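You operate a simulated robot arm through the tools that you are given. There is no shell and no other tool. Be economical: measure what you need, move in short steps, check, and stop when the job is done.

The job below is to be done with a simulated robot arm. You get a single attempt, and the scene is never put back.

JOB
Try the white latch in the holder, then give it a green dot.
Fine: push the red clamp on, turn the latch to CLOSED and back to OPEN: the holder lamp turns green; draw the clamp back and put the pen in its well. Where these are worked on the way, their far stop is far enough and under half their travel is too little: red clamp.

The check looks at the end state, three seconds after you hand in, the way a careful person would. Anything else that was tipped, shoved, dropped, spilled or broken makes it a failure.

ROBOT AND FRAMES
A 6-joint arm with a two-finger parallel gripper, fixed in place. Base frame: the origin is at the foot of the arm, x ahead of it, y to its left, z up; the work surface is at about z = 0. Units: m, degrees, N and s.
With the tool pointing down near the work surface it reaches from about 0.14 to 0.58 m from the base axis. Its first joint turns from -66.0 to 66.0 degrees. Payload 2.1 kg.
The tool frame sits at the grasp point between the pads (the TCP): z along the fingers, y along the line on which they close. The tips reach 0.03 m beyond it. Largest opening 0.094 m; finger width 0.028, thickness 0.01; the body of the gripper, 0.05 by 0.096 m, starts 0.055 m behind the TCP.
Orientation is that of the tool frame in the base frame, as a unit quaternion [x, y, z, w]. With the fingers straight down and closing along the base's y, the tool's x points along the base's -x, its y along +y and its z along -z.

CONTROLS
- The arm moves only by the tool drive_tool. Its argument "moves" is a list of rows, each an object (a shift or turn left out is 0, a gripper value left out holds the last) with "offset": the shift along the tool's x, y, z in units of 40 mm (1.0 is 40 mm), a list of three; "delta_rot": the turn, a rotation vector about the tool's x, y, z in units of 4 degrees (1.0 is 4 degrees), a list of three; "jaw": the gripper command, from -1 (shut) to 1 (fully open), values between in proportion. In form: [{"offset": [dx, dy, dz], "delta_rot": [rx, ry, rz], "jaw": jaw}, ...]. A call has 1 to 12 rows; each row shifts and turns the commanded pose from where the row before left it, along the tool's axes as they then stand. A call with a number of a shift or a turn outside -1 to 1 is refused whole. Each row takes 0.2 s and may step no farther than 0.05 m and 8.6 degrees from the row before; otherwise, or with a gripper value out of range, the whole call is refused. A pose out of reach is approached as far as the arm can. The call stops where the force on the tool passes 50 N (or 10 N more than at its start, if that is more) or the arm is blocked; 0.2 s more then pass. Each finger travels about 0.072 m/s and halts on what it meets, pressing with about 38 N; the grip force reading is that of the motor and also rises with nothing between the fingers. The clock runs only during rows and for 0.2 s after the last one: add rows that do not move to give the fingers time. It gives the time, the measured TCP pose, the force on the tool (base axes), the opening and the grip force at its end, in the units of the frame above (readings bear some noise), with the torque about the TCP (base axes, N m) and any sound that the robot's microphone picked up.
- Cameras (640 x 400 px; columns grow to the right, rows downward): "scene" is fixed at [0.0666, -0.3789, 0.4821]; the picture's right is [0.67, -0.74, 0.00], its down [-0.44, -0.39, -0.81] and it looks along [0.60, 0.54, -0.59] (base axes); focal length 311 px, centre (320, 200). "wrist" rides on the gripper at [0.076, 0.014, -0.103] in the tool frame; the picture's right is [-0.18, 0.98, 0.00], its down [-0.75, -0.14, -0.64] and it looks along [-0.63, -0.12, 0.77] (tool axes); focal length 243 px, centre (320, 200). There is no depth. A picture from a camera that has moved, and an enlarged one, comes with that camera's place and axes in the base frame and with its lens.
- get_image(camera): a new picture of that camera. No time passes.
- close_up(camera, box): a new picture of the part [left, top, right, bottom] of that camera's present view, enlarged. No time passes.
- close_job(): hands the job in; it is judged then, once.

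Go step by step. Nothing tells you positions but the pictures and the camera data: compare them with the known pose of the tool, close in by small moves and look again before you grip or let go. The budget is 120 turns and 64 pictures, counting those below and the enlarged ones. Unless the task says otherwise, let go and move clear before handing in, and close with one line.

The tools are called by a JSON object that holds its "fn" and its "kwargs". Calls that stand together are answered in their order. drive_tool: Moves the arm, as the interface text tells. Its arguments: {"type":"object","properties":{"moves":{"type":"array","items":{"type":"object","properties":{"offset":{"type":"array","items":{"type":"number"}},"delta_rot":{"type":"array","items":{"type":"number"}},"jaw":{"type":"number"}}}}},"required":["moves"]} The other tools are called the same way: get_image (camera) takes a picture; close_up (camera, box) takes an enlarged picture of a part of a camera's view; close_job () hands the job in.

At the start:

```text
clock: 0.0
tcp_pos: [0.3262, 0.0493, 0.3016]
ee_rot: [-0.001, 1.0, 0.0, 0.001]
wrist_force: [0.0, 0.3, 0.2]
wrist_torque: [0.01, 0.01, 0.01]
finger_gap: 0.0943
grip_force: 0.0
```

scene: 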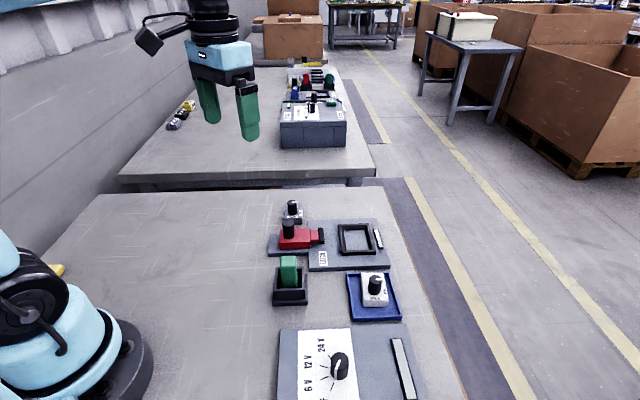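
wrist: 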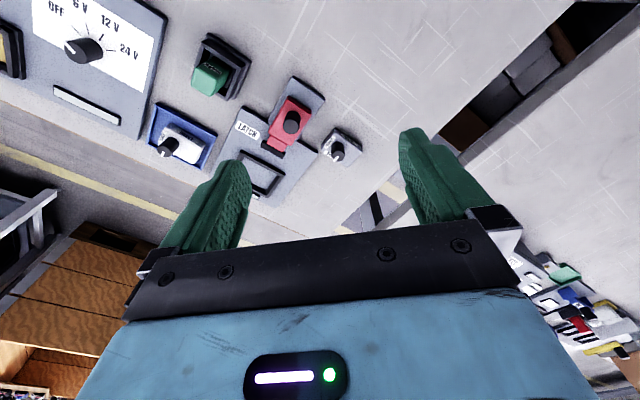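

I see a LATCH holder with a red clamp, a white latch in a blue tray, a green pen in a dark well, a voltage selector unit, and another small part behind the clamp. I'll take enlarged views first.

{"fn": "close_up", "kwargs": {"camera": "scene", "box": [250, 190, 410, 290]}}

{"fn": "close_up", "kwargs": {"camera": "scene", "box": [250, 260, 442, 400]}}

{"fn": "close_up", "kwargs": {"camera": "wrist", "box": [140, 20, 380, 220]}}

```text
4.00 times, centred on (330, 240) of scene
camera zoom: at [0.0666, -0.3789, 0.4821], right [0.67, -0.74, 0.0], down [-0.44, -0.39, -0.81], along [0.6, 0.54, -0.59], focal length 1244 px, centre (280, 40)
```

zoom: 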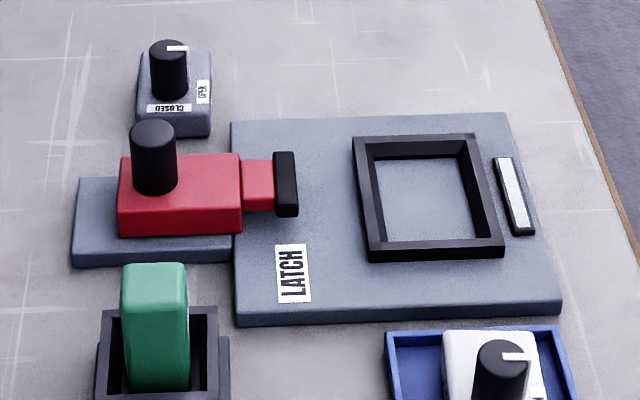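

```text
2.86 times, centred on (346, 330) of scene
camera zoom: at [0.0666, -0.3789, 0.4821], right [0.67, -0.74, 0.0], down [-0.44, -0.39, -0.81], along [0.6, 0.54, -0.59], focal length 888 px, centre (246, -171)
```

zoom: 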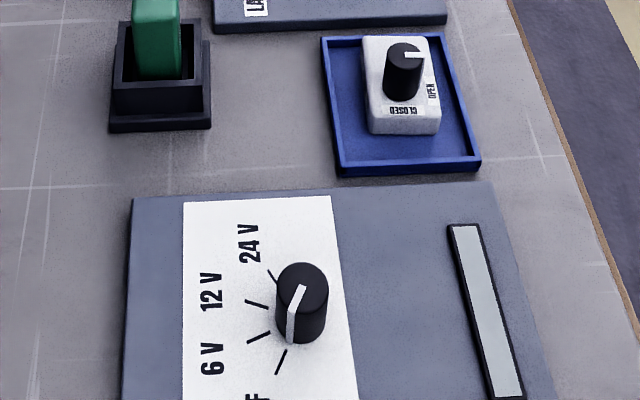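

```text
2.00 times, centred on (260, 120) of wrist
camera zoom: at [0.2497, 0.0638, 0.4059], right [0.18, 0.98, 0.0], down [0.75, -0.14, 0.64], along [0.63, -0.12, -0.77], focal length 485 px, centre (440, 360)
```

zoom: 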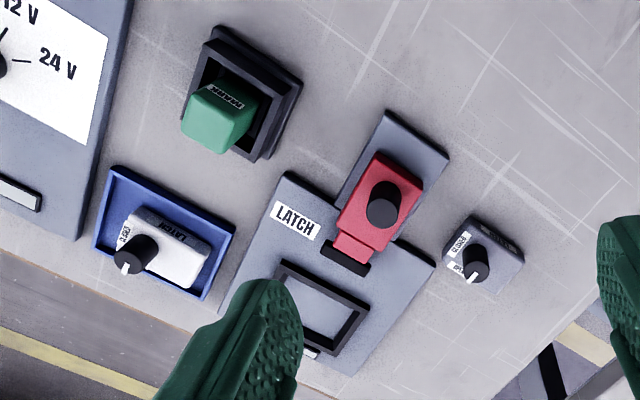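

The white latch is about (0.39, -0.21) in the tray and everything is turned about 43°. I'll yaw the tool and then hover above the latch to look.

{"fn": "drive_tool", "kwargs": {"moves": [{"delta_rot": [0, 0, -0.98]}, {"delta_rot": [0, 0, -0.98]}, {"delta_rot": [0, 0, -0.98]}, {"delta_rot": [0, 0, -0.98]}, {"delta_rot": [0, 0, -0.98]}, {"delta_rot": [0, 0, -0.98]}, {"delta_rot": [0, 0, -0.98]}, {"delta_rot": [0, 0, -0.98]}, {"delta_rot": [0, 0, -0.98]}, {"delta_rot": [0, 0, -0.98]}, {"delta_rot": [0, 0, -0.98]}]}}

{"fn": "drive_tool", "kwargs": {"moves": [{"offset": [0.493, -0.829, 0.357]}, {"offset": [0.493, -0.829, 0.357]}, {"offset": [0.493, -0.829, 0.357]}, {"offset": [0.493, -0.829, 0.357]}, {"offset": [0.493, -0.829, 0.357]}, {"offset": [0.493, -0.829, 0.357]}, {"offset": [0.493, -0.829, 0.357]}]}}

{"fn": "get_image", "kwargs": {"camera": "wrist"}}

```text
clock: 2.4
tcp_pos: [0.3266, 0.0501, 0.3023]
ee_rot: [-0.369, 0.929, 0.0, 0.001]
wrist_force: [1.0, -0.3, -0.9]
wrist_torque: [-0.01, -0.03, 0.02]
finger_gap: 0.0937
grip_force: 0.1
```

```text
clock: 4.0
tcp_pos: [0.3841, -0.2149, 0.2016]
ee_rot: [-0.368, 0.93, 0.0, 0.002]
wrist_force: [-0.3, 0.0, -0.3]
wrist_torque: [0.01, 0.03, 0.01]
finger_gap: 0.0938
grip_force: 0.0
```

```text
58 pictures are left
camera wrist: at [0.3185, -0.2569, 0.3042], right [-0.54, 0.84, 0.0], down [0.65, 0.41, 0.64], along [0.54, 0.35, -0.77], focal length 243 px, centre (320, 200)
```

wrist: 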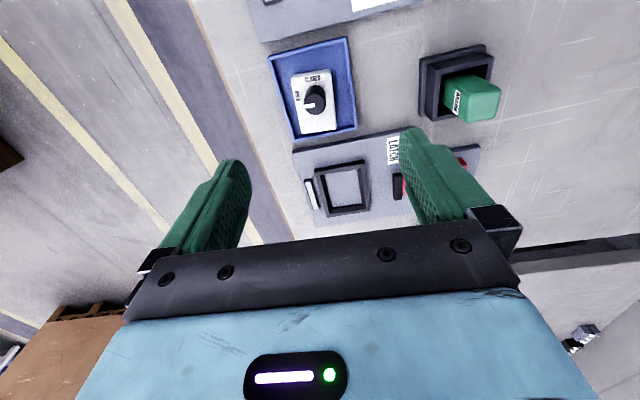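

The latch is in view below the tool; I'll enlarge to measure it, the holder and the pen.

{"fn": "close_up", "kwargs": {"camera": "wrist", "box": [260, 30, 380, 150]}}

{"fn": "close_up", "kwargs": {"camera": "wrist", "box": [280, 110, 420, 230]}}

```text
3.33 times, centred on (320, 90) of wrist
camera zoom: at [0.3185, -0.2569, 0.3042], right [-0.54, 0.84, 0.0], down [0.65, 0.41, 0.64], along [0.54, 0.35, -0.77], focal length 809 px, centre (320, 567)
```

zoom: 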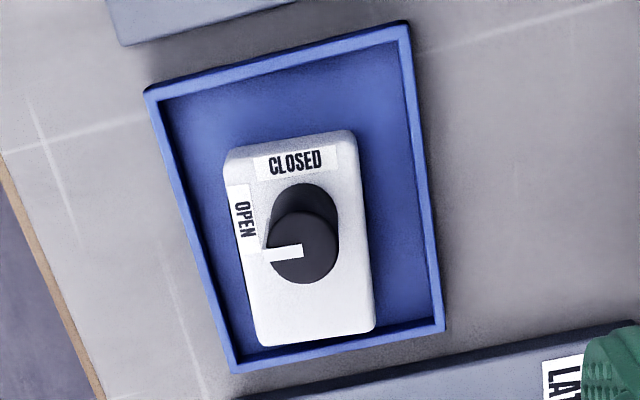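

```text
3.33 times, centred on (350, 170) of wrist
camera zoom: at [0.3185, -0.2569, 0.3042], right [-0.54, 0.84, 0.0], down [0.65, 0.41, 0.64], along [0.54, 0.35, -0.77], focal length 809 px, centre (220, 300)
```

zoom: 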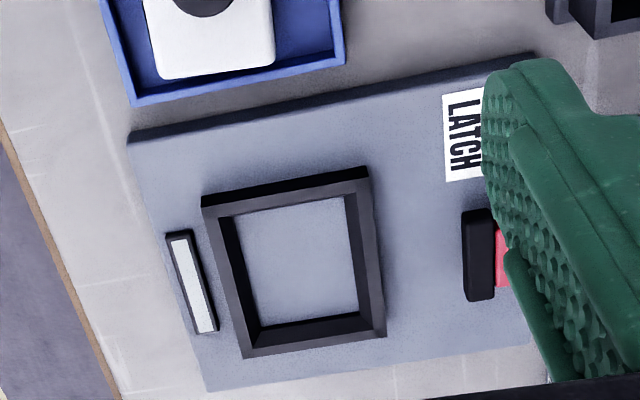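

The latch centre is about (0.398, -0.212), yaw 40°, its top at about z=0.03 with the knob top near 0.06. Now I'll hover over the holder to measure the frame and clamp.

{"fn": "drive_tool", "kwargs": {"moves": [{"offset": [-0.947, 0.083, 0.417]}, {"offset": [-0.947, 0.083, 0.417]}, {"offset": [-0.947, 0.083, 0.417]}]}}

{"fn": "get_image", "kwargs": {"camera": "wrist"}}

{"fn": "close_up", "kwargs": {"camera": "wrist", "box": [250, 0, 410, 130]}}

```text
clock: 4.8
tcp_pos: [0.4609, -0.1291, 0.1516]
ee_rot: [-0.368, 0.93, 0.0, 0.001]
wrist_force: [-0.3, -0.4, -0.2]
wrist_torque: [0.02, 0.01, 0.0]
finger_gap: 0.0942
grip_force: 0.1
```

```text
55 pictures are left
camera wrist: at [0.3949, -0.1708, 0.255], right [-0.54, 0.84, 0.0], down [0.65, 0.41, 0.64], along [0.54, 0.35, -0.77], focal length 243 px, centre (320, 200)
```

wrist: 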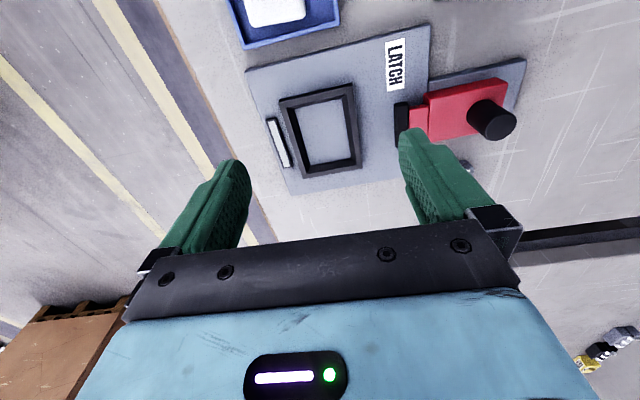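

```text
3.08 times, centred on (330, 65) of wrist
camera zoom: at [0.3949, -0.1708, 0.255], right [-0.54, 0.84, 0.0], down [0.65, 0.41, 0.64], along [0.54, 0.35, -0.77], focal length 746 px, centre (289, 615)
```

zoom: 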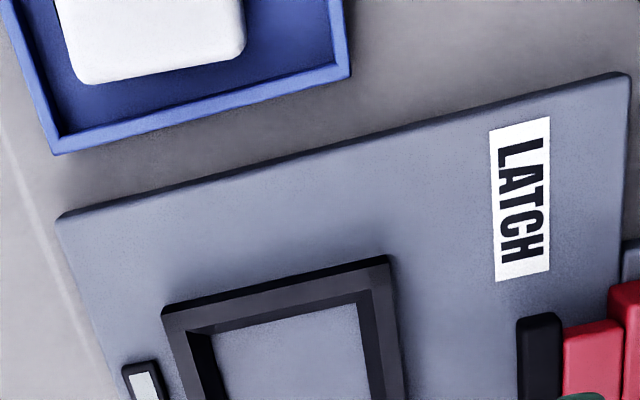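

{"fn": "close_up", "kwargs": {"camera": "wrist", "box": [250, 70, 380, 200]}}

{"fn": "close_up", "kwargs": {"camera": "wrist", "box": [380, 30, 540, 180]}}

{"fn": "close_up", "kwargs": {"camera": "scene", "box": [330, 210, 400, 270]}}

```text
3.08 times, centred on (315, 135) of wrist
camera zoom: at [0.3949, -0.1708, 0.255], right [-0.54, 0.84, 0.0], down [0.65, 0.41, 0.64], along [0.54, 0.35, -0.77], focal length 746 px, centre (335, 400)
```

zoom: 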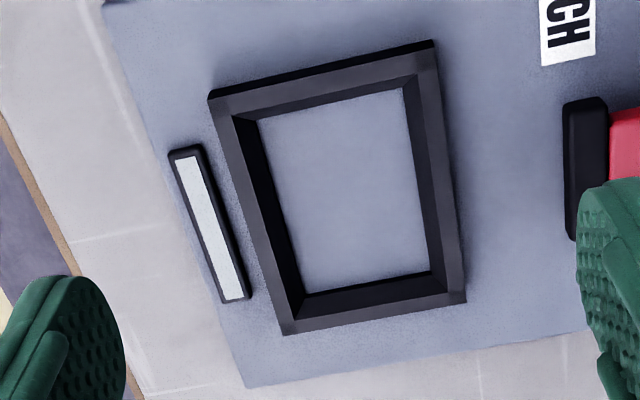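

```text
2.67 times, centred on (460, 105) of wrist
camera zoom: at [0.3949, -0.1708, 0.255], right [-0.54, 0.84, 0.0], down [0.65, 0.41, 0.64], along [0.54, 0.35, -0.77], focal length 647 px, centre (-53, 453)
```

zoom: 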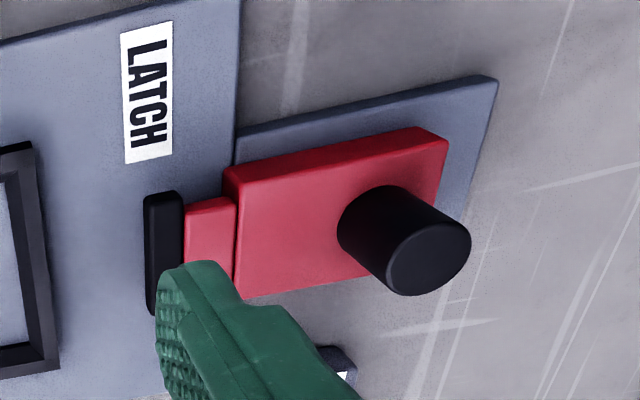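

```text
6.67 times, centred on (365, 240) of scene
camera zoom: at [0.0666, -0.3789, 0.4821], right [0.67, -0.74, 0.0], down [-0.44, -0.39, -0.81], along [0.6, 0.54, -0.59], focal length 2072 px, centre (20, -67)
```

zoom: 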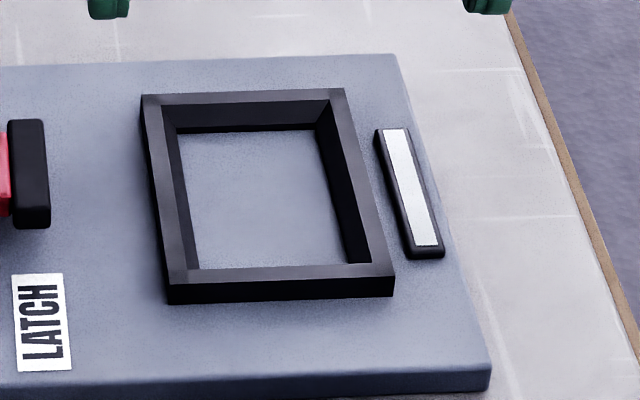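

The frame rim top is at z≈0.020, centred at (0.487, -0.106), yaw 45°, with an inner pocket of about 56×75 mm. I return over the latch, aligned to its 40° yaw.

{"fn": "drive_tool", "kwargs": {"moves": [{"delta_rot": [0, 0, 0.8]}, {"offset": [0.847, -0.192, 0.43]}, {"offset": [0.847, -0.192, 0.43]}, {"offset": [0.847, -0.192, 0.43]}]}}

{"fn": "get_image", "kwargs": {"camera": "wrist"}}

{"fn": "close_up", "kwargs": {"camera": "scene", "box": [320, 200, 440, 340]}}

```text
clock: 5.8
tcp_pos: [0.3984, -0.2112, 0.0989]
ee_rot: [-0.342, 0.94, 0.0, 0.001]
wrist_force: [0.5, -0.3, -0.3]
wrist_torque: [-0.06, -0.01, -0.02]
finger_gap: 0.094
grip_force: 0.1
```

```text
50 pictures are left
camera wrist: at [0.3297, -0.2495, 0.2032], right [-0.49, 0.87, 0.0], down [0.67, 0.38, 0.64], along [0.56, 0.32, -0.77], focal length 243 px, centre (320, 200)
```

wrist: 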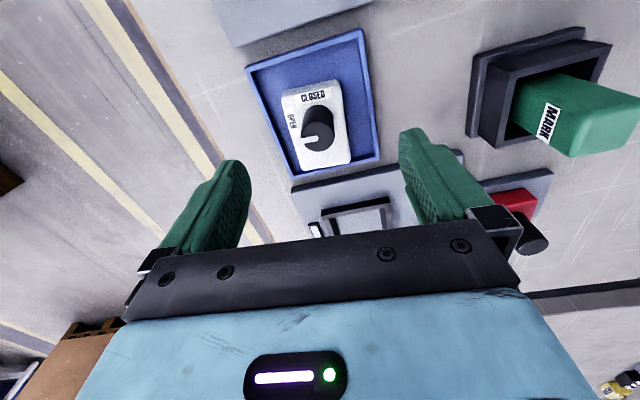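

```text
2.86 times, centred on (380, 270) of scene
camera zoom: at [0.0666, -0.3789, 0.4821], right [0.67, -0.74, 0.0], down [-0.44, -0.39, -0.81], along [0.6, 0.54, -0.59], focal length 888 px, centre (149, 0)
```

zoom: 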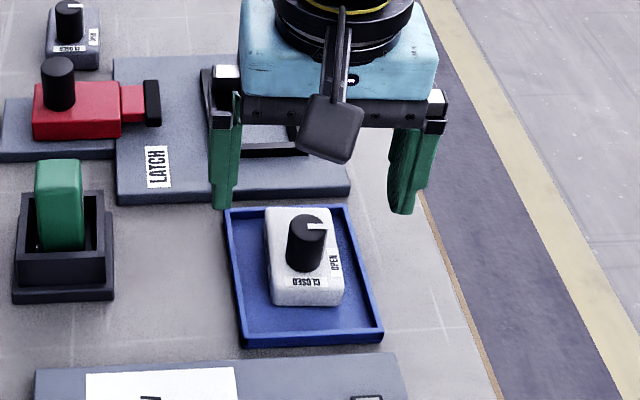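

{"fn": "close_up", "kwargs": {"camera": "wrist", "box": [240, 60, 400, 180]}}

```text
3.33 times, centred on (320, 120) of wrist
camera zoom: at [0.3297, -0.2495, 0.2032], right [-0.49, 0.87, 0.0], down [0.67, 0.38, 0.64], along [0.56, 0.32, -0.77], focal length 809 px, centre (320, 467)
```

zoom: 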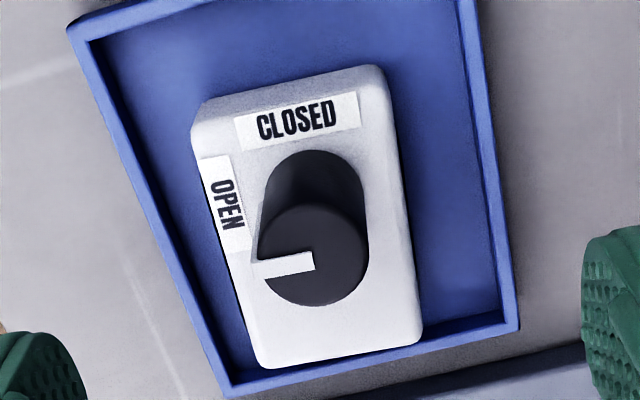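

The latch is centred under the tool. I'll descend to z≈0.047 with partly narrowed jaws, then grip the upper body.

{"fn": "drive_tool", "kwargs": {"moves": [{"jaw": 0.5}, {"offset": [0, 0, 0.65]}, {"offset": [0, 0, 0.65]}, {}, {"jaw": -1}, {}, {}, {}]}}

{"fn": "get_image", "kwargs": {"camera": "wrist"}}

{"fn": "close_up", "kwargs": {"camera": "scene", "box": [320, 230, 440, 340]}}

```text
clock: 7.6
tcp_pos: [0.3986, -0.2117, 0.0486]
ee_rot: [-0.343, 0.939, 0.0, 0.001]
wrist_force: [-0.4, 0.2, -0.5]
wrist_torque: [-0.01, -0.02, -0.01]
finger_gap: 0.0433
grip_force: 38.1
```

```text
47 pictures are left
camera wrist: at [0.3306, -0.2492, 0.152], right [-0.49, 0.87, 0.0], down [0.67, 0.38, 0.64], along [0.56, 0.32, -0.77], focal length 243 px, centre (320, 200)
```

wrist: 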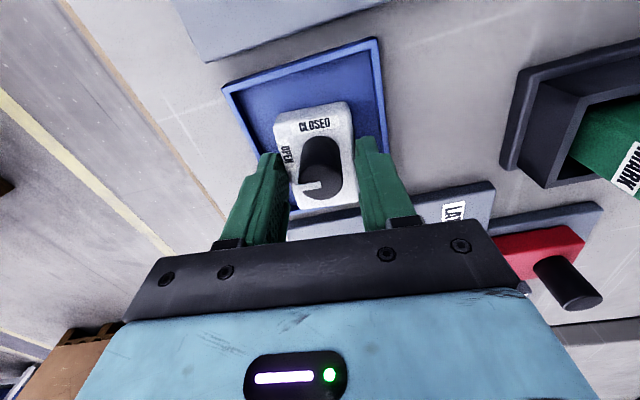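

```text
3.64 times, centred on (380, 285) of scene
camera zoom: at [0.0666, -0.3789, 0.482], right [0.67, -0.74, 0.0], down [-0.44, -0.39, -0.81], along [0.6, 0.54, -0.59], focal length 1130 px, centre (102, -109)
```

zoom: 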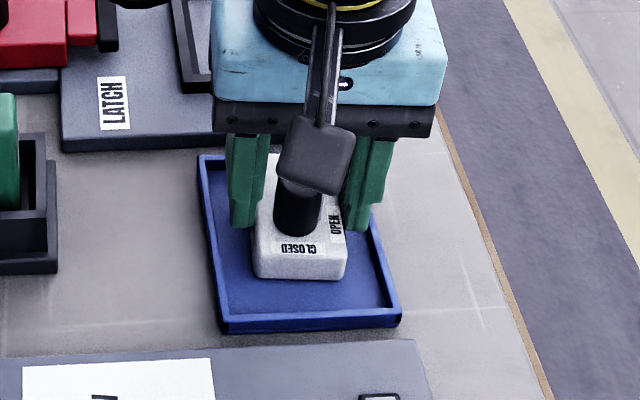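

The latch is gripped (gap 43 mm). Lifting and moving over the holder centre with yaw 45°.

{"fn": "drive_tool", "kwargs": {"moves": [{"offset": [0, 0, -0.5], "jaw": -1}, {"offset": [0, 0, -0.8]}, {"delta_rot": [0, 0, -0.625]}, {"delta_rot": [0, 0, -0.625]}, {"offset": [-0.85, 0, 0]}, {"offset": [-0.85, 0, 0]}, {"offset": [-0.85, 0, 0]}, {}]}}

{"fn": "get_image", "kwargs": {"camera": "wrist"}}

{"fn": "close_up", "kwargs": {"camera": "scene", "box": [310, 160, 430, 270]}}

```text
clock: 9.4
tcp_pos: [0.4699, -0.1407, 0.1022]
ee_rot: [-0.383, 0.924, 0.001, 0.001]
wrist_force: [0.0, -0.9, -0.2]
wrist_torque: [0.02, -0.02, 0.01]
finger_gap: 0.0001
grip_force: 32.7
```

```text
45 pictures are left
camera wrist: at [0.405, -0.1833, 0.2043], right [-0.56, 0.83, 0.0], down [0.63, 0.43, 0.64], along [0.53, 0.36, -0.77], focal length 243 px, centre (320, 200)
```

wrist: 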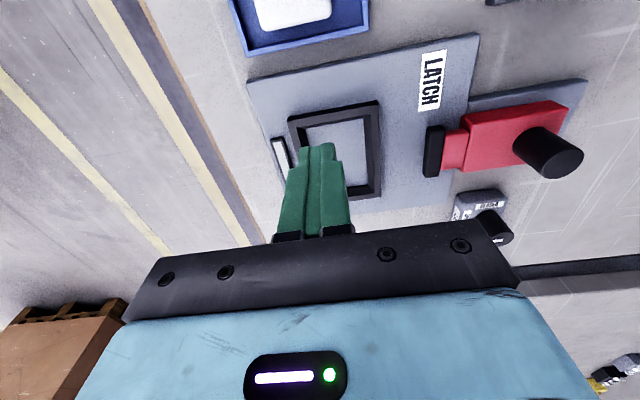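

```text
3.64 times, centred on (370, 215) of scene
camera zoom: at [0.0666, -0.3789, 0.4821], right [0.67, -0.74, 0.0], down [-0.44, -0.39, -0.81], along [0.6, 0.54, -0.59], focal length 1130 px, centre (138, 146)
```

zoom: 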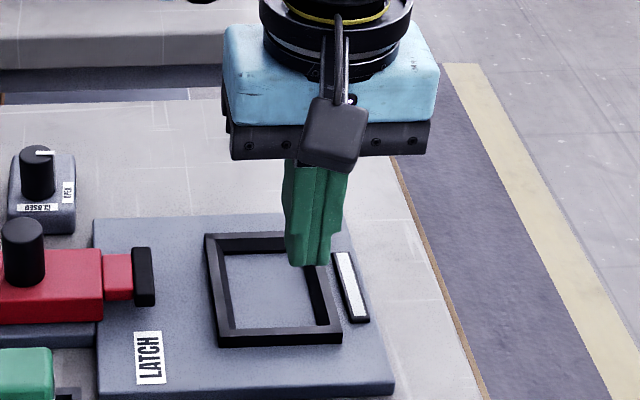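

The latch slipped out of the grip and is still in the tray, so my grip was too shallow. I'll go back and look.

{"fn": "drive_tool", "kwargs": {"moves": [{"offset": [0.85, 0, 0], "jaw": 0.5}, {"offset": [0.85, 0, 0]}, {"offset": [0.85, 0, 0]}, {"delta_rot": [0, 0, 0.625]}, {"delta_rot": [0, 0, 0.625]}]}}

{"fn": "close_up", "kwargs": {"camera": "wrist", "box": [240, 60, 400, 180]}}

{"fn": "close_up", "kwargs": {"camera": "scene", "box": [340, 260, 410, 330]}}

```text
clock: 10.6
tcp_pos: [0.3983, -0.2118, 0.1012]
ee_rot: [-0.341, 0.94, 0.0, 0.001]
wrist_force: [0.2, -0.6, 0.2]
wrist_torque: [0.01, 0.02, 0.0]
finger_gap: 0.0704
grip_force: 0.1
```

```text
3.33 times, centred on (320, 120) of wrist
camera zoom: at [0.3298, -0.25, 0.2039], right [-0.49, 0.87, 0.0], down [0.67, 0.37, 0.64], along [0.56, 0.32, -0.77], focal length 809 px, centre (320, 467)
```

zoom: 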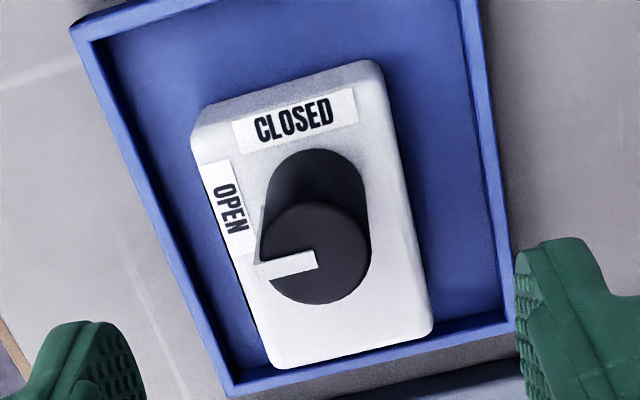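

```text
5.71 times, centred on (375, 295) of scene
camera zoom: at [0.0666, -0.3789, 0.4821], right [0.67, -0.74, 0.0], down [-0.44, -0.39, -0.81], along [0.6, 0.54, -0.59], focal length 1776 px, centre (6, -343)
```

zoom: 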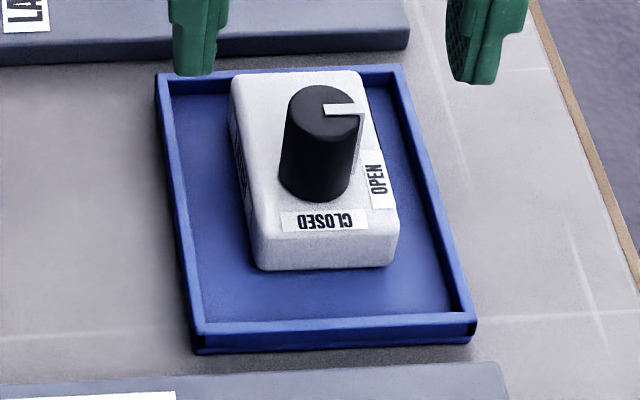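

The latch top is actually near z=0.020 (body 43 mm wide), centre (0.402, -0.209), yaw about 43.5°. I'll regrip deeper, with tips at z≈0.012.

{"fn": "drive_tool", "kwargs": {"moves": [{"offset": [-0.115, 0, 0], "delta_rot": [0, 0, -0.875], "jaw": 0.5}, {"offset": [0, 0, 0.74]}, {"offset": [0, 0, 0.74]}, {}, {"jaw": -1}, {}, {}, {}]}}

{"fn": "drive_tool", "kwargs": {"moves": [{"offset": [0, 0, -0.5], "jaw": -1}, {"offset": [0, 0, -0.5]}, {}]}}

{"fn": "get_image", "kwargs": {"camera": "wrist"}}

{"fn": "close_up", "kwargs": {"camera": "scene", "box": [320, 220, 440, 330]}}

```text
clock: 12.4
tcp_pos: [0.4012, -0.2083, 0.0418]
ee_rot: [-0.37, 0.929, 0.001, 0.001]
wrist_force: [0.1, -0.5, 1.2]
wrist_torque: [-0.02, -0.1, -0.03]
finger_gap: 0.0433
grip_force: 38.2
```

```text
clock: 13.2
tcp_pos: [0.4015, -0.2103, 0.0813]
ee_rot: [-0.371, 0.929, 0.0, 0.001]
wrist_force: [-0.5, 0.0, -1.2]
wrist_torque: [-0.01, 0.06, 0.03]
finger_gap: 0.0431
grip_force: 38.4
```

```text
41 pictures are left
camera wrist: at [0.3359, -0.2515, 0.1843], right [-0.54, 0.84, 0.0], down [0.64, 0.42, 0.64], along [0.54, 0.35, -0.77], focal length 243 px, centre (320, 200)
```

wrist: 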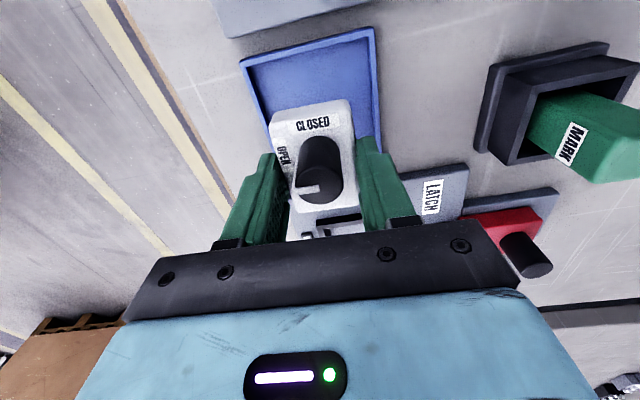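

```text
3.64 times, centred on (380, 275) of scene
camera zoom: at [0.0666, -0.3789, 0.482], right [0.67, -0.74, 0.0], down [-0.44, -0.39, -0.81], along [0.6, 0.54, -0.59], focal length 1130 px, centre (102, -73)
```

zoom: 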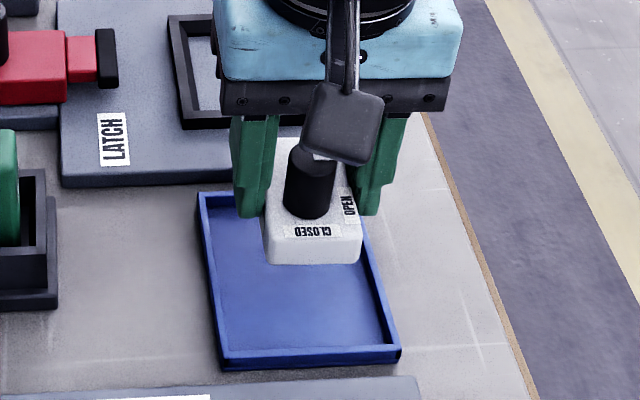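

Latch firmly held. Moving over the holder pocket at yaw 45°.

{"fn": "drive_tool", "kwargs": {"moves": [{"delta_rot": [0, 0, -0.375]}, {"offset": [-0.839, 0.08, 0]}, {"offset": [-0.839, 0.08, 0]}, {"offset": [-0.839, 0.08, 0]}, {"offset": [-0.839, 0.08, 0]}, {}]}}

{"fn": "get_image", "kwargs": {"camera": "wrist"}}

{"fn": "close_up", "kwargs": {"camera": "scene", "box": [310, 180, 420, 280]}}

```text
clock: 14.6
tcp_pos: [0.4883, -0.1056, 0.081]
ee_rot: [-0.382, 0.924, 0.0, 0.001]
wrist_force: [-0.6, -0.5, -0.3]
wrist_torque: [0.01, 0.02, 0.0]
finger_gap: 0.0431
grip_force: 38.0
```

```text
39 pictures are left
camera wrist: at [0.423, -0.1487, 0.1843], right [-0.56, 0.83, 0.0], down [0.63, 0.43, 0.64], along [0.53, 0.36, -0.77], focal length 243 px, centre (320, 200)
```

wrist: 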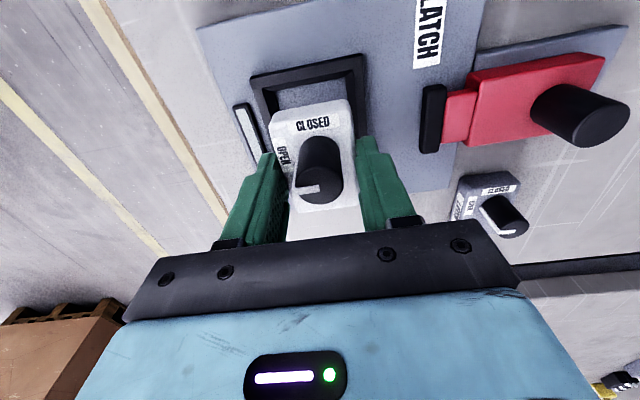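

```text
4.00 times, centred on (365, 230) of scene
camera zoom: at [0.0666, -0.3789, 0.4821], right [0.67, -0.74, 0.0], down [-0.44, -0.39, -0.81], along [0.6, 0.54, -0.59], focal length 1244 px, centre (140, 80)
```

zoom: 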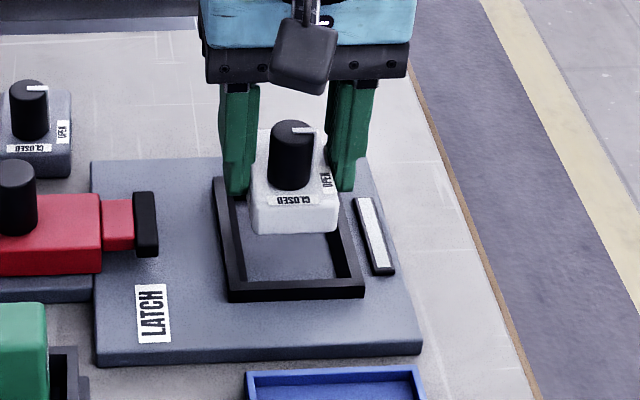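

The latch sits about 3 mm far along the pocket; I'll correct this slightly and lower it.

{"fn": "drive_tool", "kwargs": {"moves": [{"offset": [0.06, 0, 0.3]}, {"offset": [0, 0, 0.3]}, {"offset": [0, 0, 0.1]}, {}]}}

{"fn": "get_image", "kwargs": {"camera": "wrist"}}

{"fn": "close_up", "kwargs": {"camera": "scene", "box": [310, 190, 420, 280]}}

```text
clock: 15.6
tcp_pos: [0.4865, -0.1056, 0.0534]
ee_rot: [-0.382, 0.924, 0.001, 0.001]
wrist_force: [-0.2, 0.3, -0.9]
wrist_torque: [-0.01, 0.01, -0.04]
finger_gap: 0.0432
grip_force: 37.8
```

```text
37 pictures are left
camera wrist: at [0.421, -0.1504, 0.1566], right [-0.56, 0.83, 0.0], down [0.63, 0.43, 0.64], along [0.53, 0.36, -0.77], focal length 243 px, centre (320, 200)
```

wrist: 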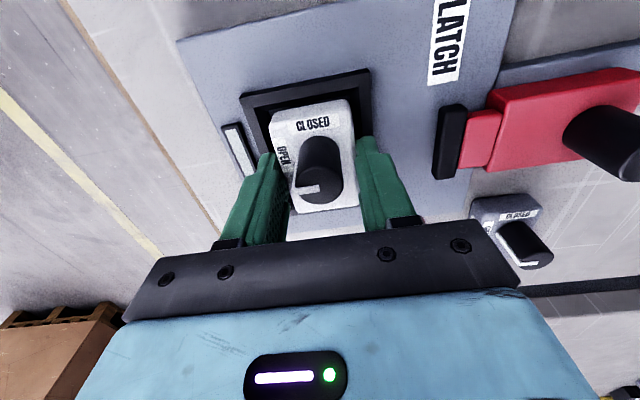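

```text
4.44 times, centred on (365, 235) of scene
camera zoom: at [0.0666, -0.3789, 0.4821], right [0.67, -0.74, 0.0], down [-0.44, -0.39, -0.81], along [0.6, 0.54, -0.59], focal length 1382 px, centre (120, 44)
```

zoom: 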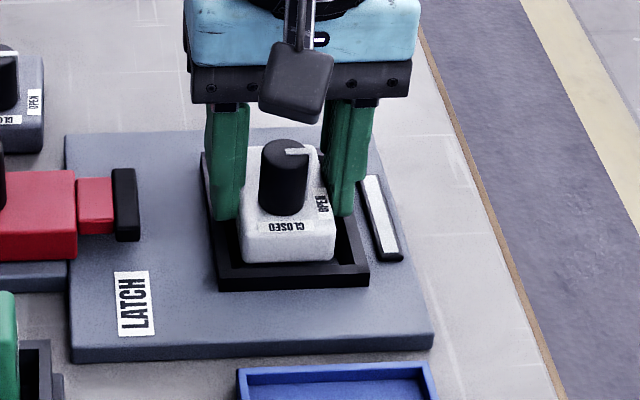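

Well lined up; I'll lower the last millimetres gently.

{"fn": "drive_tool", "kwargs": {"moves": [{"offset": [0, 0, 0.03]}, {"offset": [0, 0, 0.03]}, {}]}}

```text
clock: 16.4
tcp_pos: [0.4848, -0.1066, 0.0507]
ee_rot: [-0.383, 0.924, 0.001, 0.001]
wrist_force: [-0.7, 0.2, -0.6]
wrist_torque: [-0.03, -0.01, -0.04]
finger_gap: 0.0434
grip_force: 38.5
```

{"fn": "drive_tool", "kwargs": {"moves": [{"offset": [0, 0, 0.02]}, {}, {"offset": [0, 0, 0.02]}, {}]}}

{"fn": "close_up", "kwargs": {"camera": "scene", "box": [330, 210, 400, 270]}}

```text
clock: 17.4
tcp_pos: [0.4855, -0.1064, 0.0499]
ee_rot: [-0.383, 0.924, 0.001, 0.001]
wrist_force: [-7.4, 1.5, 50.2]
wrist_torque: [-0.24, 0.04, 0.0]
finger_gap: 0.0431
grip_force: 38.0
```

```text
6.67 times, centred on (365, 240) of scene
camera zoom: at [0.0663, -0.3788, 0.4822], right [0.67, -0.74, 0.0], down [-0.44, -0.39, -0.81], along [0.6, 0.54, -0.59], focal length 2072 px, centre (20, -67)
```

zoom: 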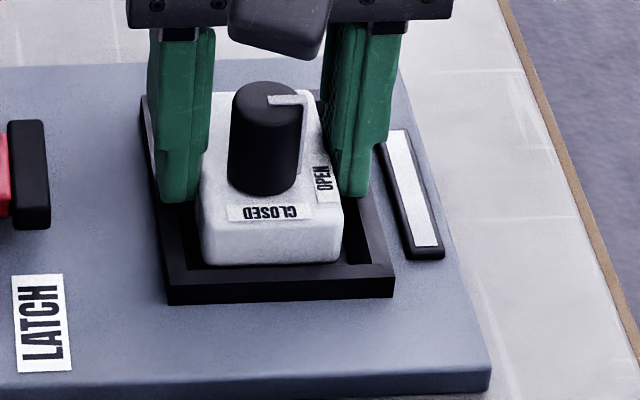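

Contact made; back off half a millimetre, open a little, then rise.

{"fn": "drive_tool", "kwargs": {"moves": [{"offset": [0, 0, -0.03]}, {"jaw": 0.12}, {}, {"offset": [0, 0, -0.5]}, {"offset": [0, 0, -1]}, {"offset": [0, 0, -0.5]}]}}

{"fn": "get_image", "kwargs": {"camera": "wrist"}}

{"fn": "close_up", "kwargs": {"camera": "scene", "box": [265, 190, 405, 280]}}

```text
clock: 18.8
tcp_pos: [0.4861, -0.1065, 0.1307]
ee_rot: [-0.382, 0.924, 0.0, 0.001]
wrist_force: [0.0, -0.1, 0.5]
wrist_torque: [-0.01, 0.02, 0.02]
finger_gap: 0.0527
grip_force: 0.0
```

```text
34 pictures are left
camera wrist: at [0.4211, -0.1504, 0.2335], right [-0.56, 0.83, 0.0], down [0.63, 0.43, 0.64], along [0.53, 0.36, -0.77], focal length 243 px, centre (320, 200)
```

wrist: 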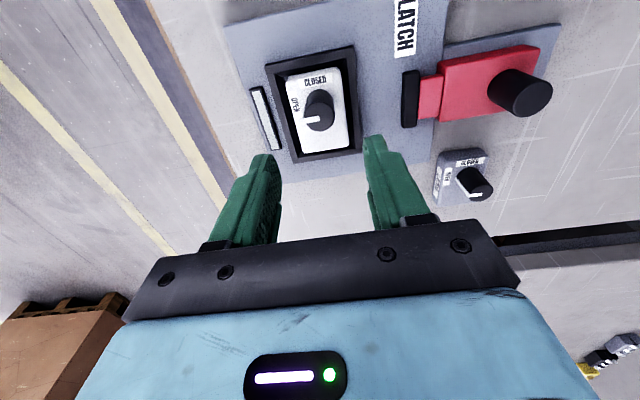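

```text
4.44 times, centred on (335, 235) of scene
camera zoom: at [0.0666, -0.3789, 0.4821], right [0.67, -0.74, 0.0], down [-0.44, -0.39, -0.81], along [0.6, 0.54, -0.59], focal length 1382 px, centre (253, 44)
```

zoom: 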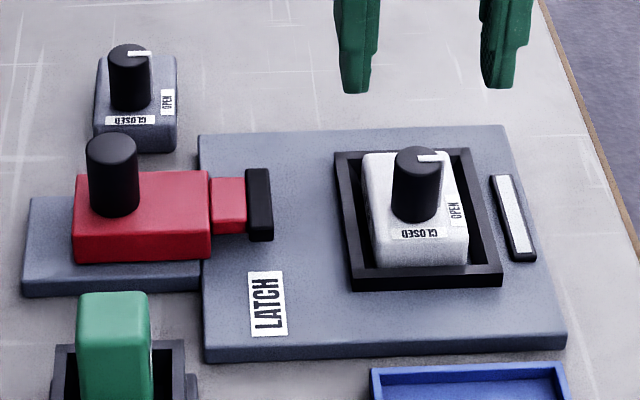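

The latch is seated in the holder. Next I hover over the red clamp's black handle, around (0.387, -0.006), top near z≈0.066.

{"fn": "drive_tool", "kwargs": {"moves": [{"offset": [0, 0.88, 0]}, {"offset": [0, 0.88, 0]}, {"offset": [0, 0.88, 0]}, {"offset": [0, 0.88, 0]}, {}]}}

{"fn": "close_up", "kwargs": {"camera": "wrist", "box": [210, 50, 430, 190]}}

{"fn": "close_up", "kwargs": {"camera": "scene", "box": [240, 150, 360, 270]}}

```text
clock: 20.0
tcp_pos: [0.3849, -0.0079, 0.1297]
ee_rot: [-0.383, 0.924, 0.0, 0.001]
wrist_force: [-0.2, 0.0, 0.0]
wrist_torque: [-0.02, -0.01, -0.03]
finger_gap: 0.0527
grip_force: 0.1
```

```text
2.86 times, centred on (320, 120) of wrist
camera zoom: at [0.3213, -0.051, 0.2335], right [-0.56, 0.83, 0.0], down [0.63, 0.43, 0.64], along [0.53, 0.36, -0.77], focal length 693 px, centre (320, 429)
```

zoom: 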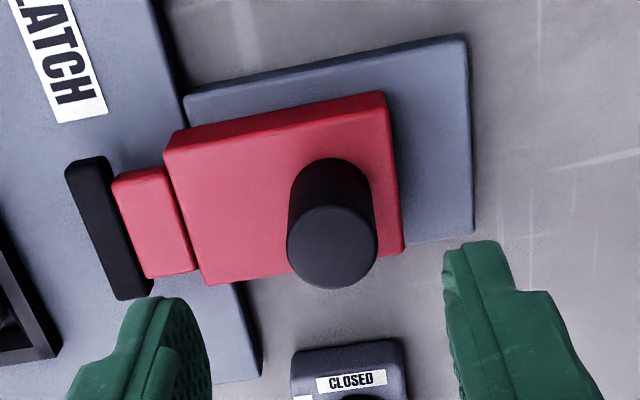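

```text
3.33 times, centred on (300, 210) of scene
camera zoom: at [0.0666, -0.3789, 0.4821], right [0.67, -0.74, 0.0], down [-0.44, -0.39, -0.81], along [0.6, 0.54, -0.59], focal length 1036 px, centre (387, 167)
```

zoom: 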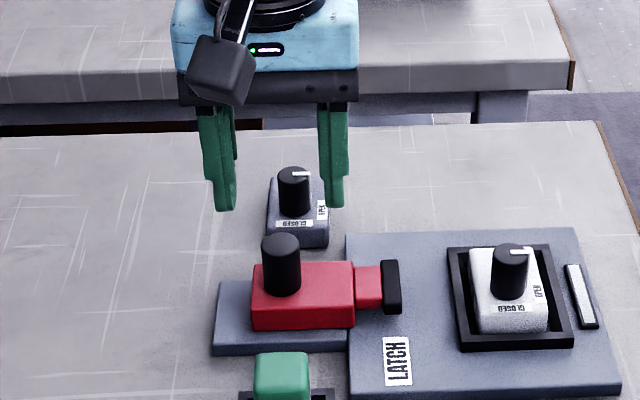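

The handle's top is at (0.383, -0.006, 0.070), the block top about 0.037. Descend to z=0.072 and grip the handle.

{"fn": "drive_tool", "kwargs": {"moves": [{"offset": [0, 0.06, 0]}, {"offset": [0, 0, 0.72]}, {"offset": [0, 0, 0.72]}, {}, {"jaw": -1}, {}, {}, {}]}}

{"fn": "close_up", "kwargs": {"camera": "scene", "box": [240, 150, 400, 280]}}

```text
clock: 21.8
tcp_pos: [0.3846, -0.0044, 0.0718]
ee_rot: [-0.383, 0.924, 0.0, 0.0]
wrist_force: [-1.3, 1.5, -15.4]
wrist_torque: [-0.38, -0.37, 0.02]
finger_gap: 0.0232
grip_force: 45.1
```

```text
3.08 times, centred on (320, 215) of scene
camera zoom: at [0.0667, -0.3789, 0.482], right [0.67, -0.74, 0.0], down [-0.44, -0.39, -0.81], along [0.6, 0.54, -0.59], focal length 956 px, centre (320, 154)
```

zoom: 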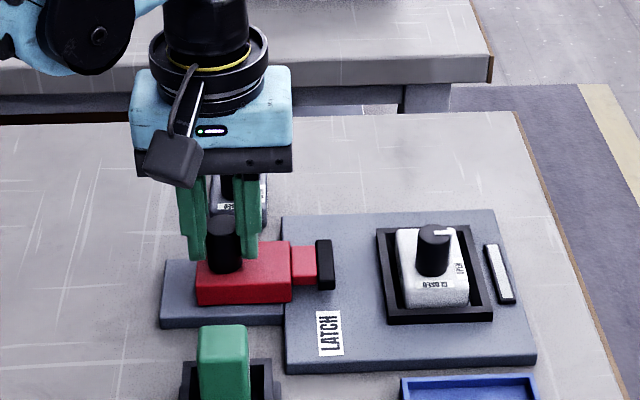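

Handle gripped. I push the clamp toward the latch in 10 mm steps, with the force limit as a guard.

{"fn": "drive_tool", "kwargs": {"moves": [{"offset": [0, -0.25, 0]}, {"offset": [0, -0.25, 0]}, {"offset": [0, -0.25, 0]}, {}]}}

{"fn": "close_up", "kwargs": {"camera": "scene", "box": [240, 150, 400, 280]}}

```text
clock: 22.8
tcp_pos: [0.4066, -0.0271, 0.0737]
ee_rot: [-0.383, 0.924, 0.001, 0.001]
wrist_force: [3.3, 3.7, -32.0]
wrist_torque: [-0.36, -0.43, -0.03]
finger_gap: 0.0233
grip_force: 45.0
```

```text
3.08 times, centred on (320, 215) of scene
camera zoom: at [0.0667, -0.3789, 0.482], right [0.67, -0.74, 0.0], down [-0.44, -0.39, -0.81], along [0.6, 0.54, -0.59], focal length 956 px, centre (320, 154)
```

zoom: 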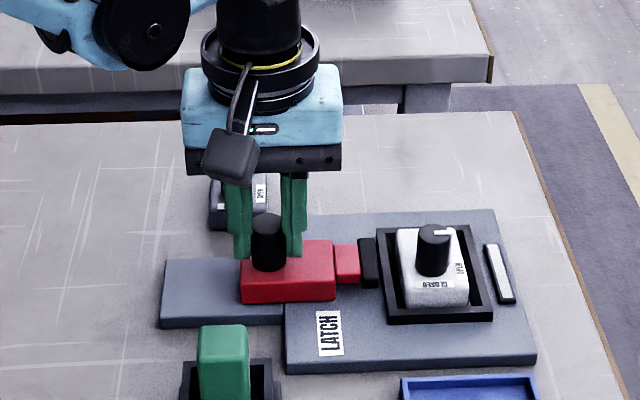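

Clamp moves fine, though an upward pull of ~30 N has built up; I ease down 1.5 mm and continue.

{"fn": "drive_tool", "kwargs": {"moves": [{"offset": [0, 0, 0.04]}, {}]}}

{"fn": "drive_tool", "kwargs": {"moves": [{"offset": [0, -0.2, 0]}, {"offset": [0, -0.12, 0]}, {}]}}

{"fn": "close_up", "kwargs": {"camera": "scene", "box": [240, 170, 400, 280]}}

```text
clock: 23.4
tcp_pos: [0.4068, -0.0273, 0.0723]
ee_rot: [-0.382, 0.924, 0.0, 0.002]
wrist_force: [1.9, 3.5, 37.7]
wrist_torque: [-0.23, -0.46, 0.0]
finger_gap: 0.0231
grip_force: 45.2
```

```text
clock: 23.8
tcp_pos: [0.4115, -0.0313, 0.0725]
ee_rot: [-0.383, 0.924, 0.0, 0.0]
wrist_force: [-1.5, -0.9, 7.0]
wrist_torque: [-0.14, -0.49, 0.0]
finger_gap: 0.0232
grip_force: 44.8
stopped in row 1: the force on the tool passed its limit at 52 N (the readings are from after the stop); the commanded pose is now the measured one
```

```text
3.64 times, centred on (320, 225) of scene
camera zoom: at [0.0666, -0.3789, 0.4821], right [0.67, -0.74, 0.0], down [-0.44, -0.39, -0.81], along [0.6, 0.54, -0.59], focal length 1130 px, centre (320, 109)
```

zoom: 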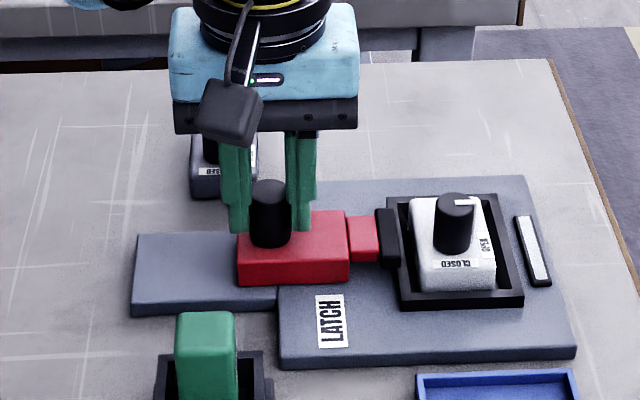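

{"fn": "drive_tool", "kwargs": {"moves": [{"offset": [0, -0.12, 0]}, {"offset": [0, -0.12, 0]}, {"offset": [0, -0.1, 0]}, {}]}}

{"fn": "close_up", "kwargs": {"camera": "scene", "box": [240, 170, 400, 280]}}

```text
clock: 24.9
tcp_pos: [0.4157, -0.037, 0.073]
ee_rot: [-0.385, 0.923, 0.006, -0.005]
wrist_force: [-7.0, 5.5, 5.8]
wrist_torque: [-0.47, -0.69, 0.01]
finger_gap: 0.0233
grip_force: 45.1
stopped in row 4: the force on the tool passed its limit at 51 N (the readings are from after the stop); the commanded pose is now the measured one
```

```text
3.64 times, centred on (320, 225) of scene
camera zoom: at [0.0666, -0.3789, 0.4821], right [0.67, -0.74, 0.0], down [-0.44, -0.39, -0.81], along [0.6, 0.54, -0.59], focal length 1130 px, centre (320, 109)
```

zoom: 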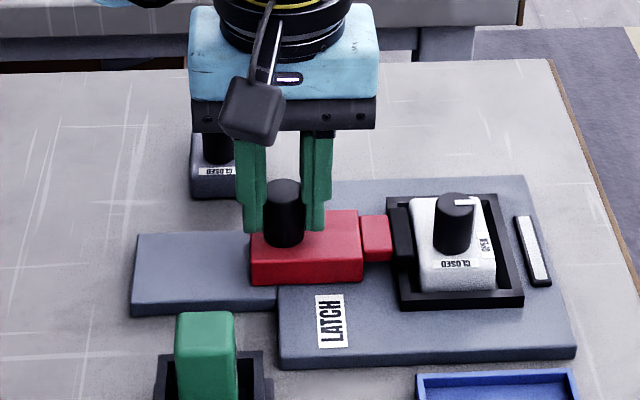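

The clamp pad reaches the latch and resistance rose. One more small push will tell whether it's the stop.

{"fn": "drive_tool", "kwargs": {"moves": [{"offset": [0, -0.1, 0]}, {"offset": [0, -0.1, 0]}, {}]}}

{"fn": "get_image", "kwargs": {"camera": "wrist"}}

{"fn": "close_up", "kwargs": {"camera": "scene", "box": [310, 200, 400, 270]}}

```text
clock: 25.4
tcp_pos: [0.4169, -0.036, 0.0725]
ee_rot: [-0.387, 0.922, 0.014, -0.008]
wrist_force: [-8.6, 5.5, 1.4]
wrist_torque: [-0.62, -0.6, -0.01]
finger_gap: 0.0237
grip_force: 45.2
stopped in row 2: the force on the tool passed its limit at 55 N (the readings are from after the stop); the commanded pose is now the measured one
```

```text
26 pictures are left
camera wrist: at [0.3557, -0.0834, 0.1763], right [-0.57, 0.82, 0.03], down [0.64, 0.43, 0.63], along [0.51, 0.38, -0.77], focal length 243 px, centre (320, 200)
```

wrist: 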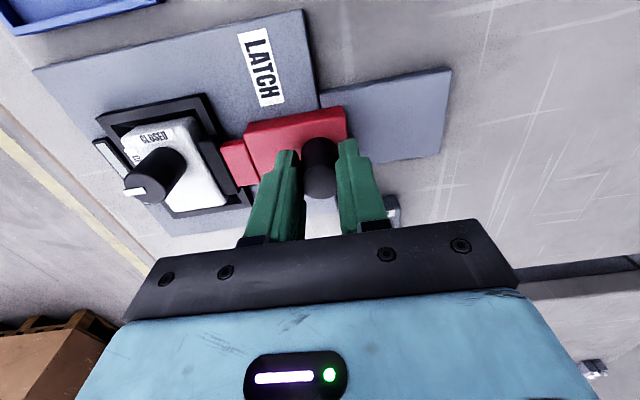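

```text
5.71 times, centred on (355, 235) of scene
camera zoom: at [0.0666, -0.3789, 0.4821], right [0.67, -0.74, 0.0], down [-0.44, -0.39, -0.81], along [0.6, 0.54, -0.59], focal length 1776 px, centre (120, 0)
```

zoom: 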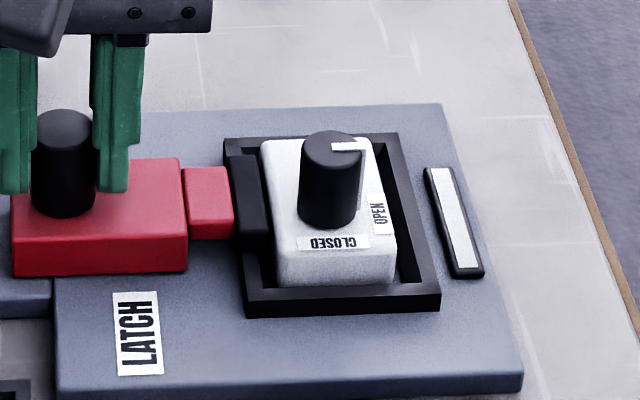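

The clamp is at its stop against the latch. I release the handle, rise, square up the tool's small tilt, and go over the latch knob.

{"fn": "drive_tool", "kwargs": {"moves": [{"jaw": -0.2}, {"jaw": -0.2}, {}, {"offset": [0, 0, -0.8]}, {"offset": [0, 0, -0.8], "delta_rot": [0.46, 0, 0]}, {}]}}

```text
clock: 26.8
tcp_pos: [0.4181, -0.0389, 0.1368]
ee_rot: [-0.387, 0.922, -0.001, -0.001]
wrist_force: [-0.2, 0.4, -0.3]
wrist_torque: [-0.02, -0.01, 0.01]
finger_gap: 0.0375
grip_force: 0.2
```

{"fn": "drive_tool", "kwargs": {"moves": [{"offset": [0.07, -0.783, 0]}, {"offset": [0.07, -0.783, 0]}, {"offset": [0.07, -0.783, 0]}, {}]}}

{"fn": "close_up", "kwargs": {"camera": "wrist", "box": [230, 40, 410, 180]}}

```text
clock: 27.8
tcp_pos: [0.4811, -0.1105, 0.1357]
ee_rot: [-0.388, 0.922, -0.001, -0.001]
wrist_force: [0.5, 0.6, -0.8]
wrist_torque: [-0.01, -0.01, 0.04]
finger_gap: 0.0378
grip_force: 0.0
```

```text
2.86 times, centred on (320, 110) of wrist
camera zoom: at [0.4164, -0.1549, 0.2396], right [-0.57, 0.82, 0.0], down [0.63, 0.44, 0.64], along [0.52, 0.37, -0.77], focal length 693 px, centre (320, 457)
```

zoom: 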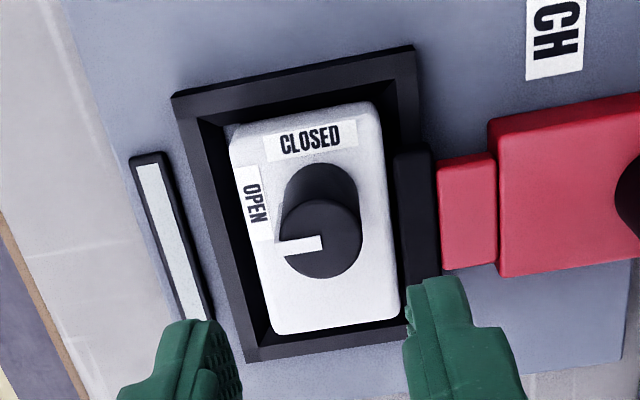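

Knob top centred at (0.476, -0.113, 0.063). Descend to z=0.073 and grip it.

{"fn": "drive_tool", "kwargs": {"moves": [{"offset": [0.135, 0.036, 0]}, {"offset": [0, 0, 0.78]}, {"offset": [0, 0, 0.78]}, {}, {"jaw": -1}, {}, {}]}}

{"fn": "close_up", "kwargs": {"camera": "wrist", "box": [220, 80, 420, 240]}}

{"fn": "close_up", "kwargs": {"camera": "scene", "box": [310, 190, 410, 270]}}

```text
clock: 29.4
tcp_pos: [0.4756, -0.1137, 0.0729]
ee_rot: [-0.387, 0.922, 0.0, -0.001]
wrist_force: [-0.2, 0.6, 0.5]
wrist_torque: [0.01, -0.03, 0.02]
finger_gap: 0.02
grip_force: 38.1
```

```text
2.50 times, centred on (320, 160) of wrist
camera zoom: at [0.4114, -0.1579, 0.1774], right [-0.57, 0.82, 0.0], down [0.63, 0.44, 0.64], along [0.52, 0.37, -0.77], focal length 606 px, centre (320, 300)
```

zoom: 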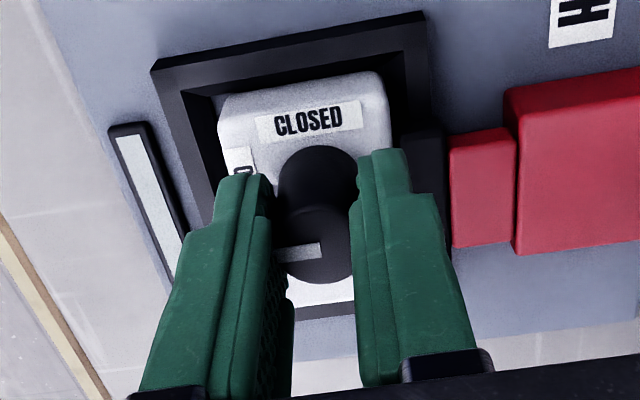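

```text
5.00 times, centred on (360, 230) of scene
camera zoom: at [0.0666, -0.3789, 0.4821], right [0.67, -0.74, 0.0], down [-0.44, -0.39, -0.81], along [0.6, 0.54, -0.59], focal length 1554 px, centre (120, 50)
```

zoom: 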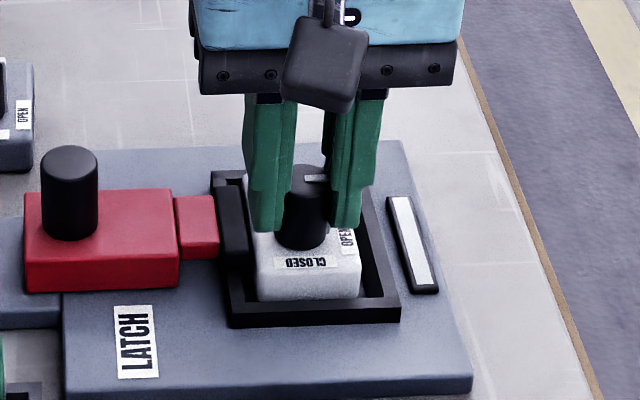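

Knob gripped. Turn clockwise (seen from above) toward CLOSED, first 44°.

{"fn": "drive_tool", "kwargs": {"moves": [{"delta_rot": [0, 0, 1]}, {"delta_rot": [0, 0, 1]}, {"delta_rot": [0, 0, 1]}, {"delta_rot": [0, 0, 1]}, {"delta_rot": [0, 0, 1]}, {"delta_rot": [0, 0, 1]}, {"delta_rot": [0, 0, 1]}, {"delta_rot": [0, 0, 1]}, {"delta_rot": [0, 0, 1]}, {"delta_rot": [0, 0, 1]}, {"delta_rot": [0, 0, 1]}, {}]}}

{"fn": "close_up", "kwargs": {"camera": "scene", "box": [310, 190, 410, 270]}}

```text
clock: 32.0
tcp_pos: [0.4746, -0.1125, 0.0735]
ee_rot: [-0.013, 1.0, -0.001, -0.002]
wrist_force: [-0.9, 3.7, 10.5]
wrist_torque: [0.52, 0.09, 0.06]
finger_gap: 0.02
grip_force: 37.9
```

```text
5.00 times, centred on (360, 230) of scene
camera zoom: at [0.0665, -0.3789, 0.4821], right [0.67, -0.74, 0.0], down [-0.44, -0.39, -0.81], along [0.6, 0.54, -0.59], focal length 1554 px, centre (120, 50)
```

zoom: 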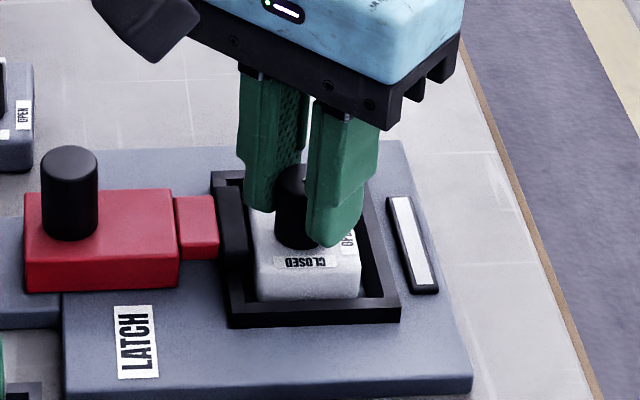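

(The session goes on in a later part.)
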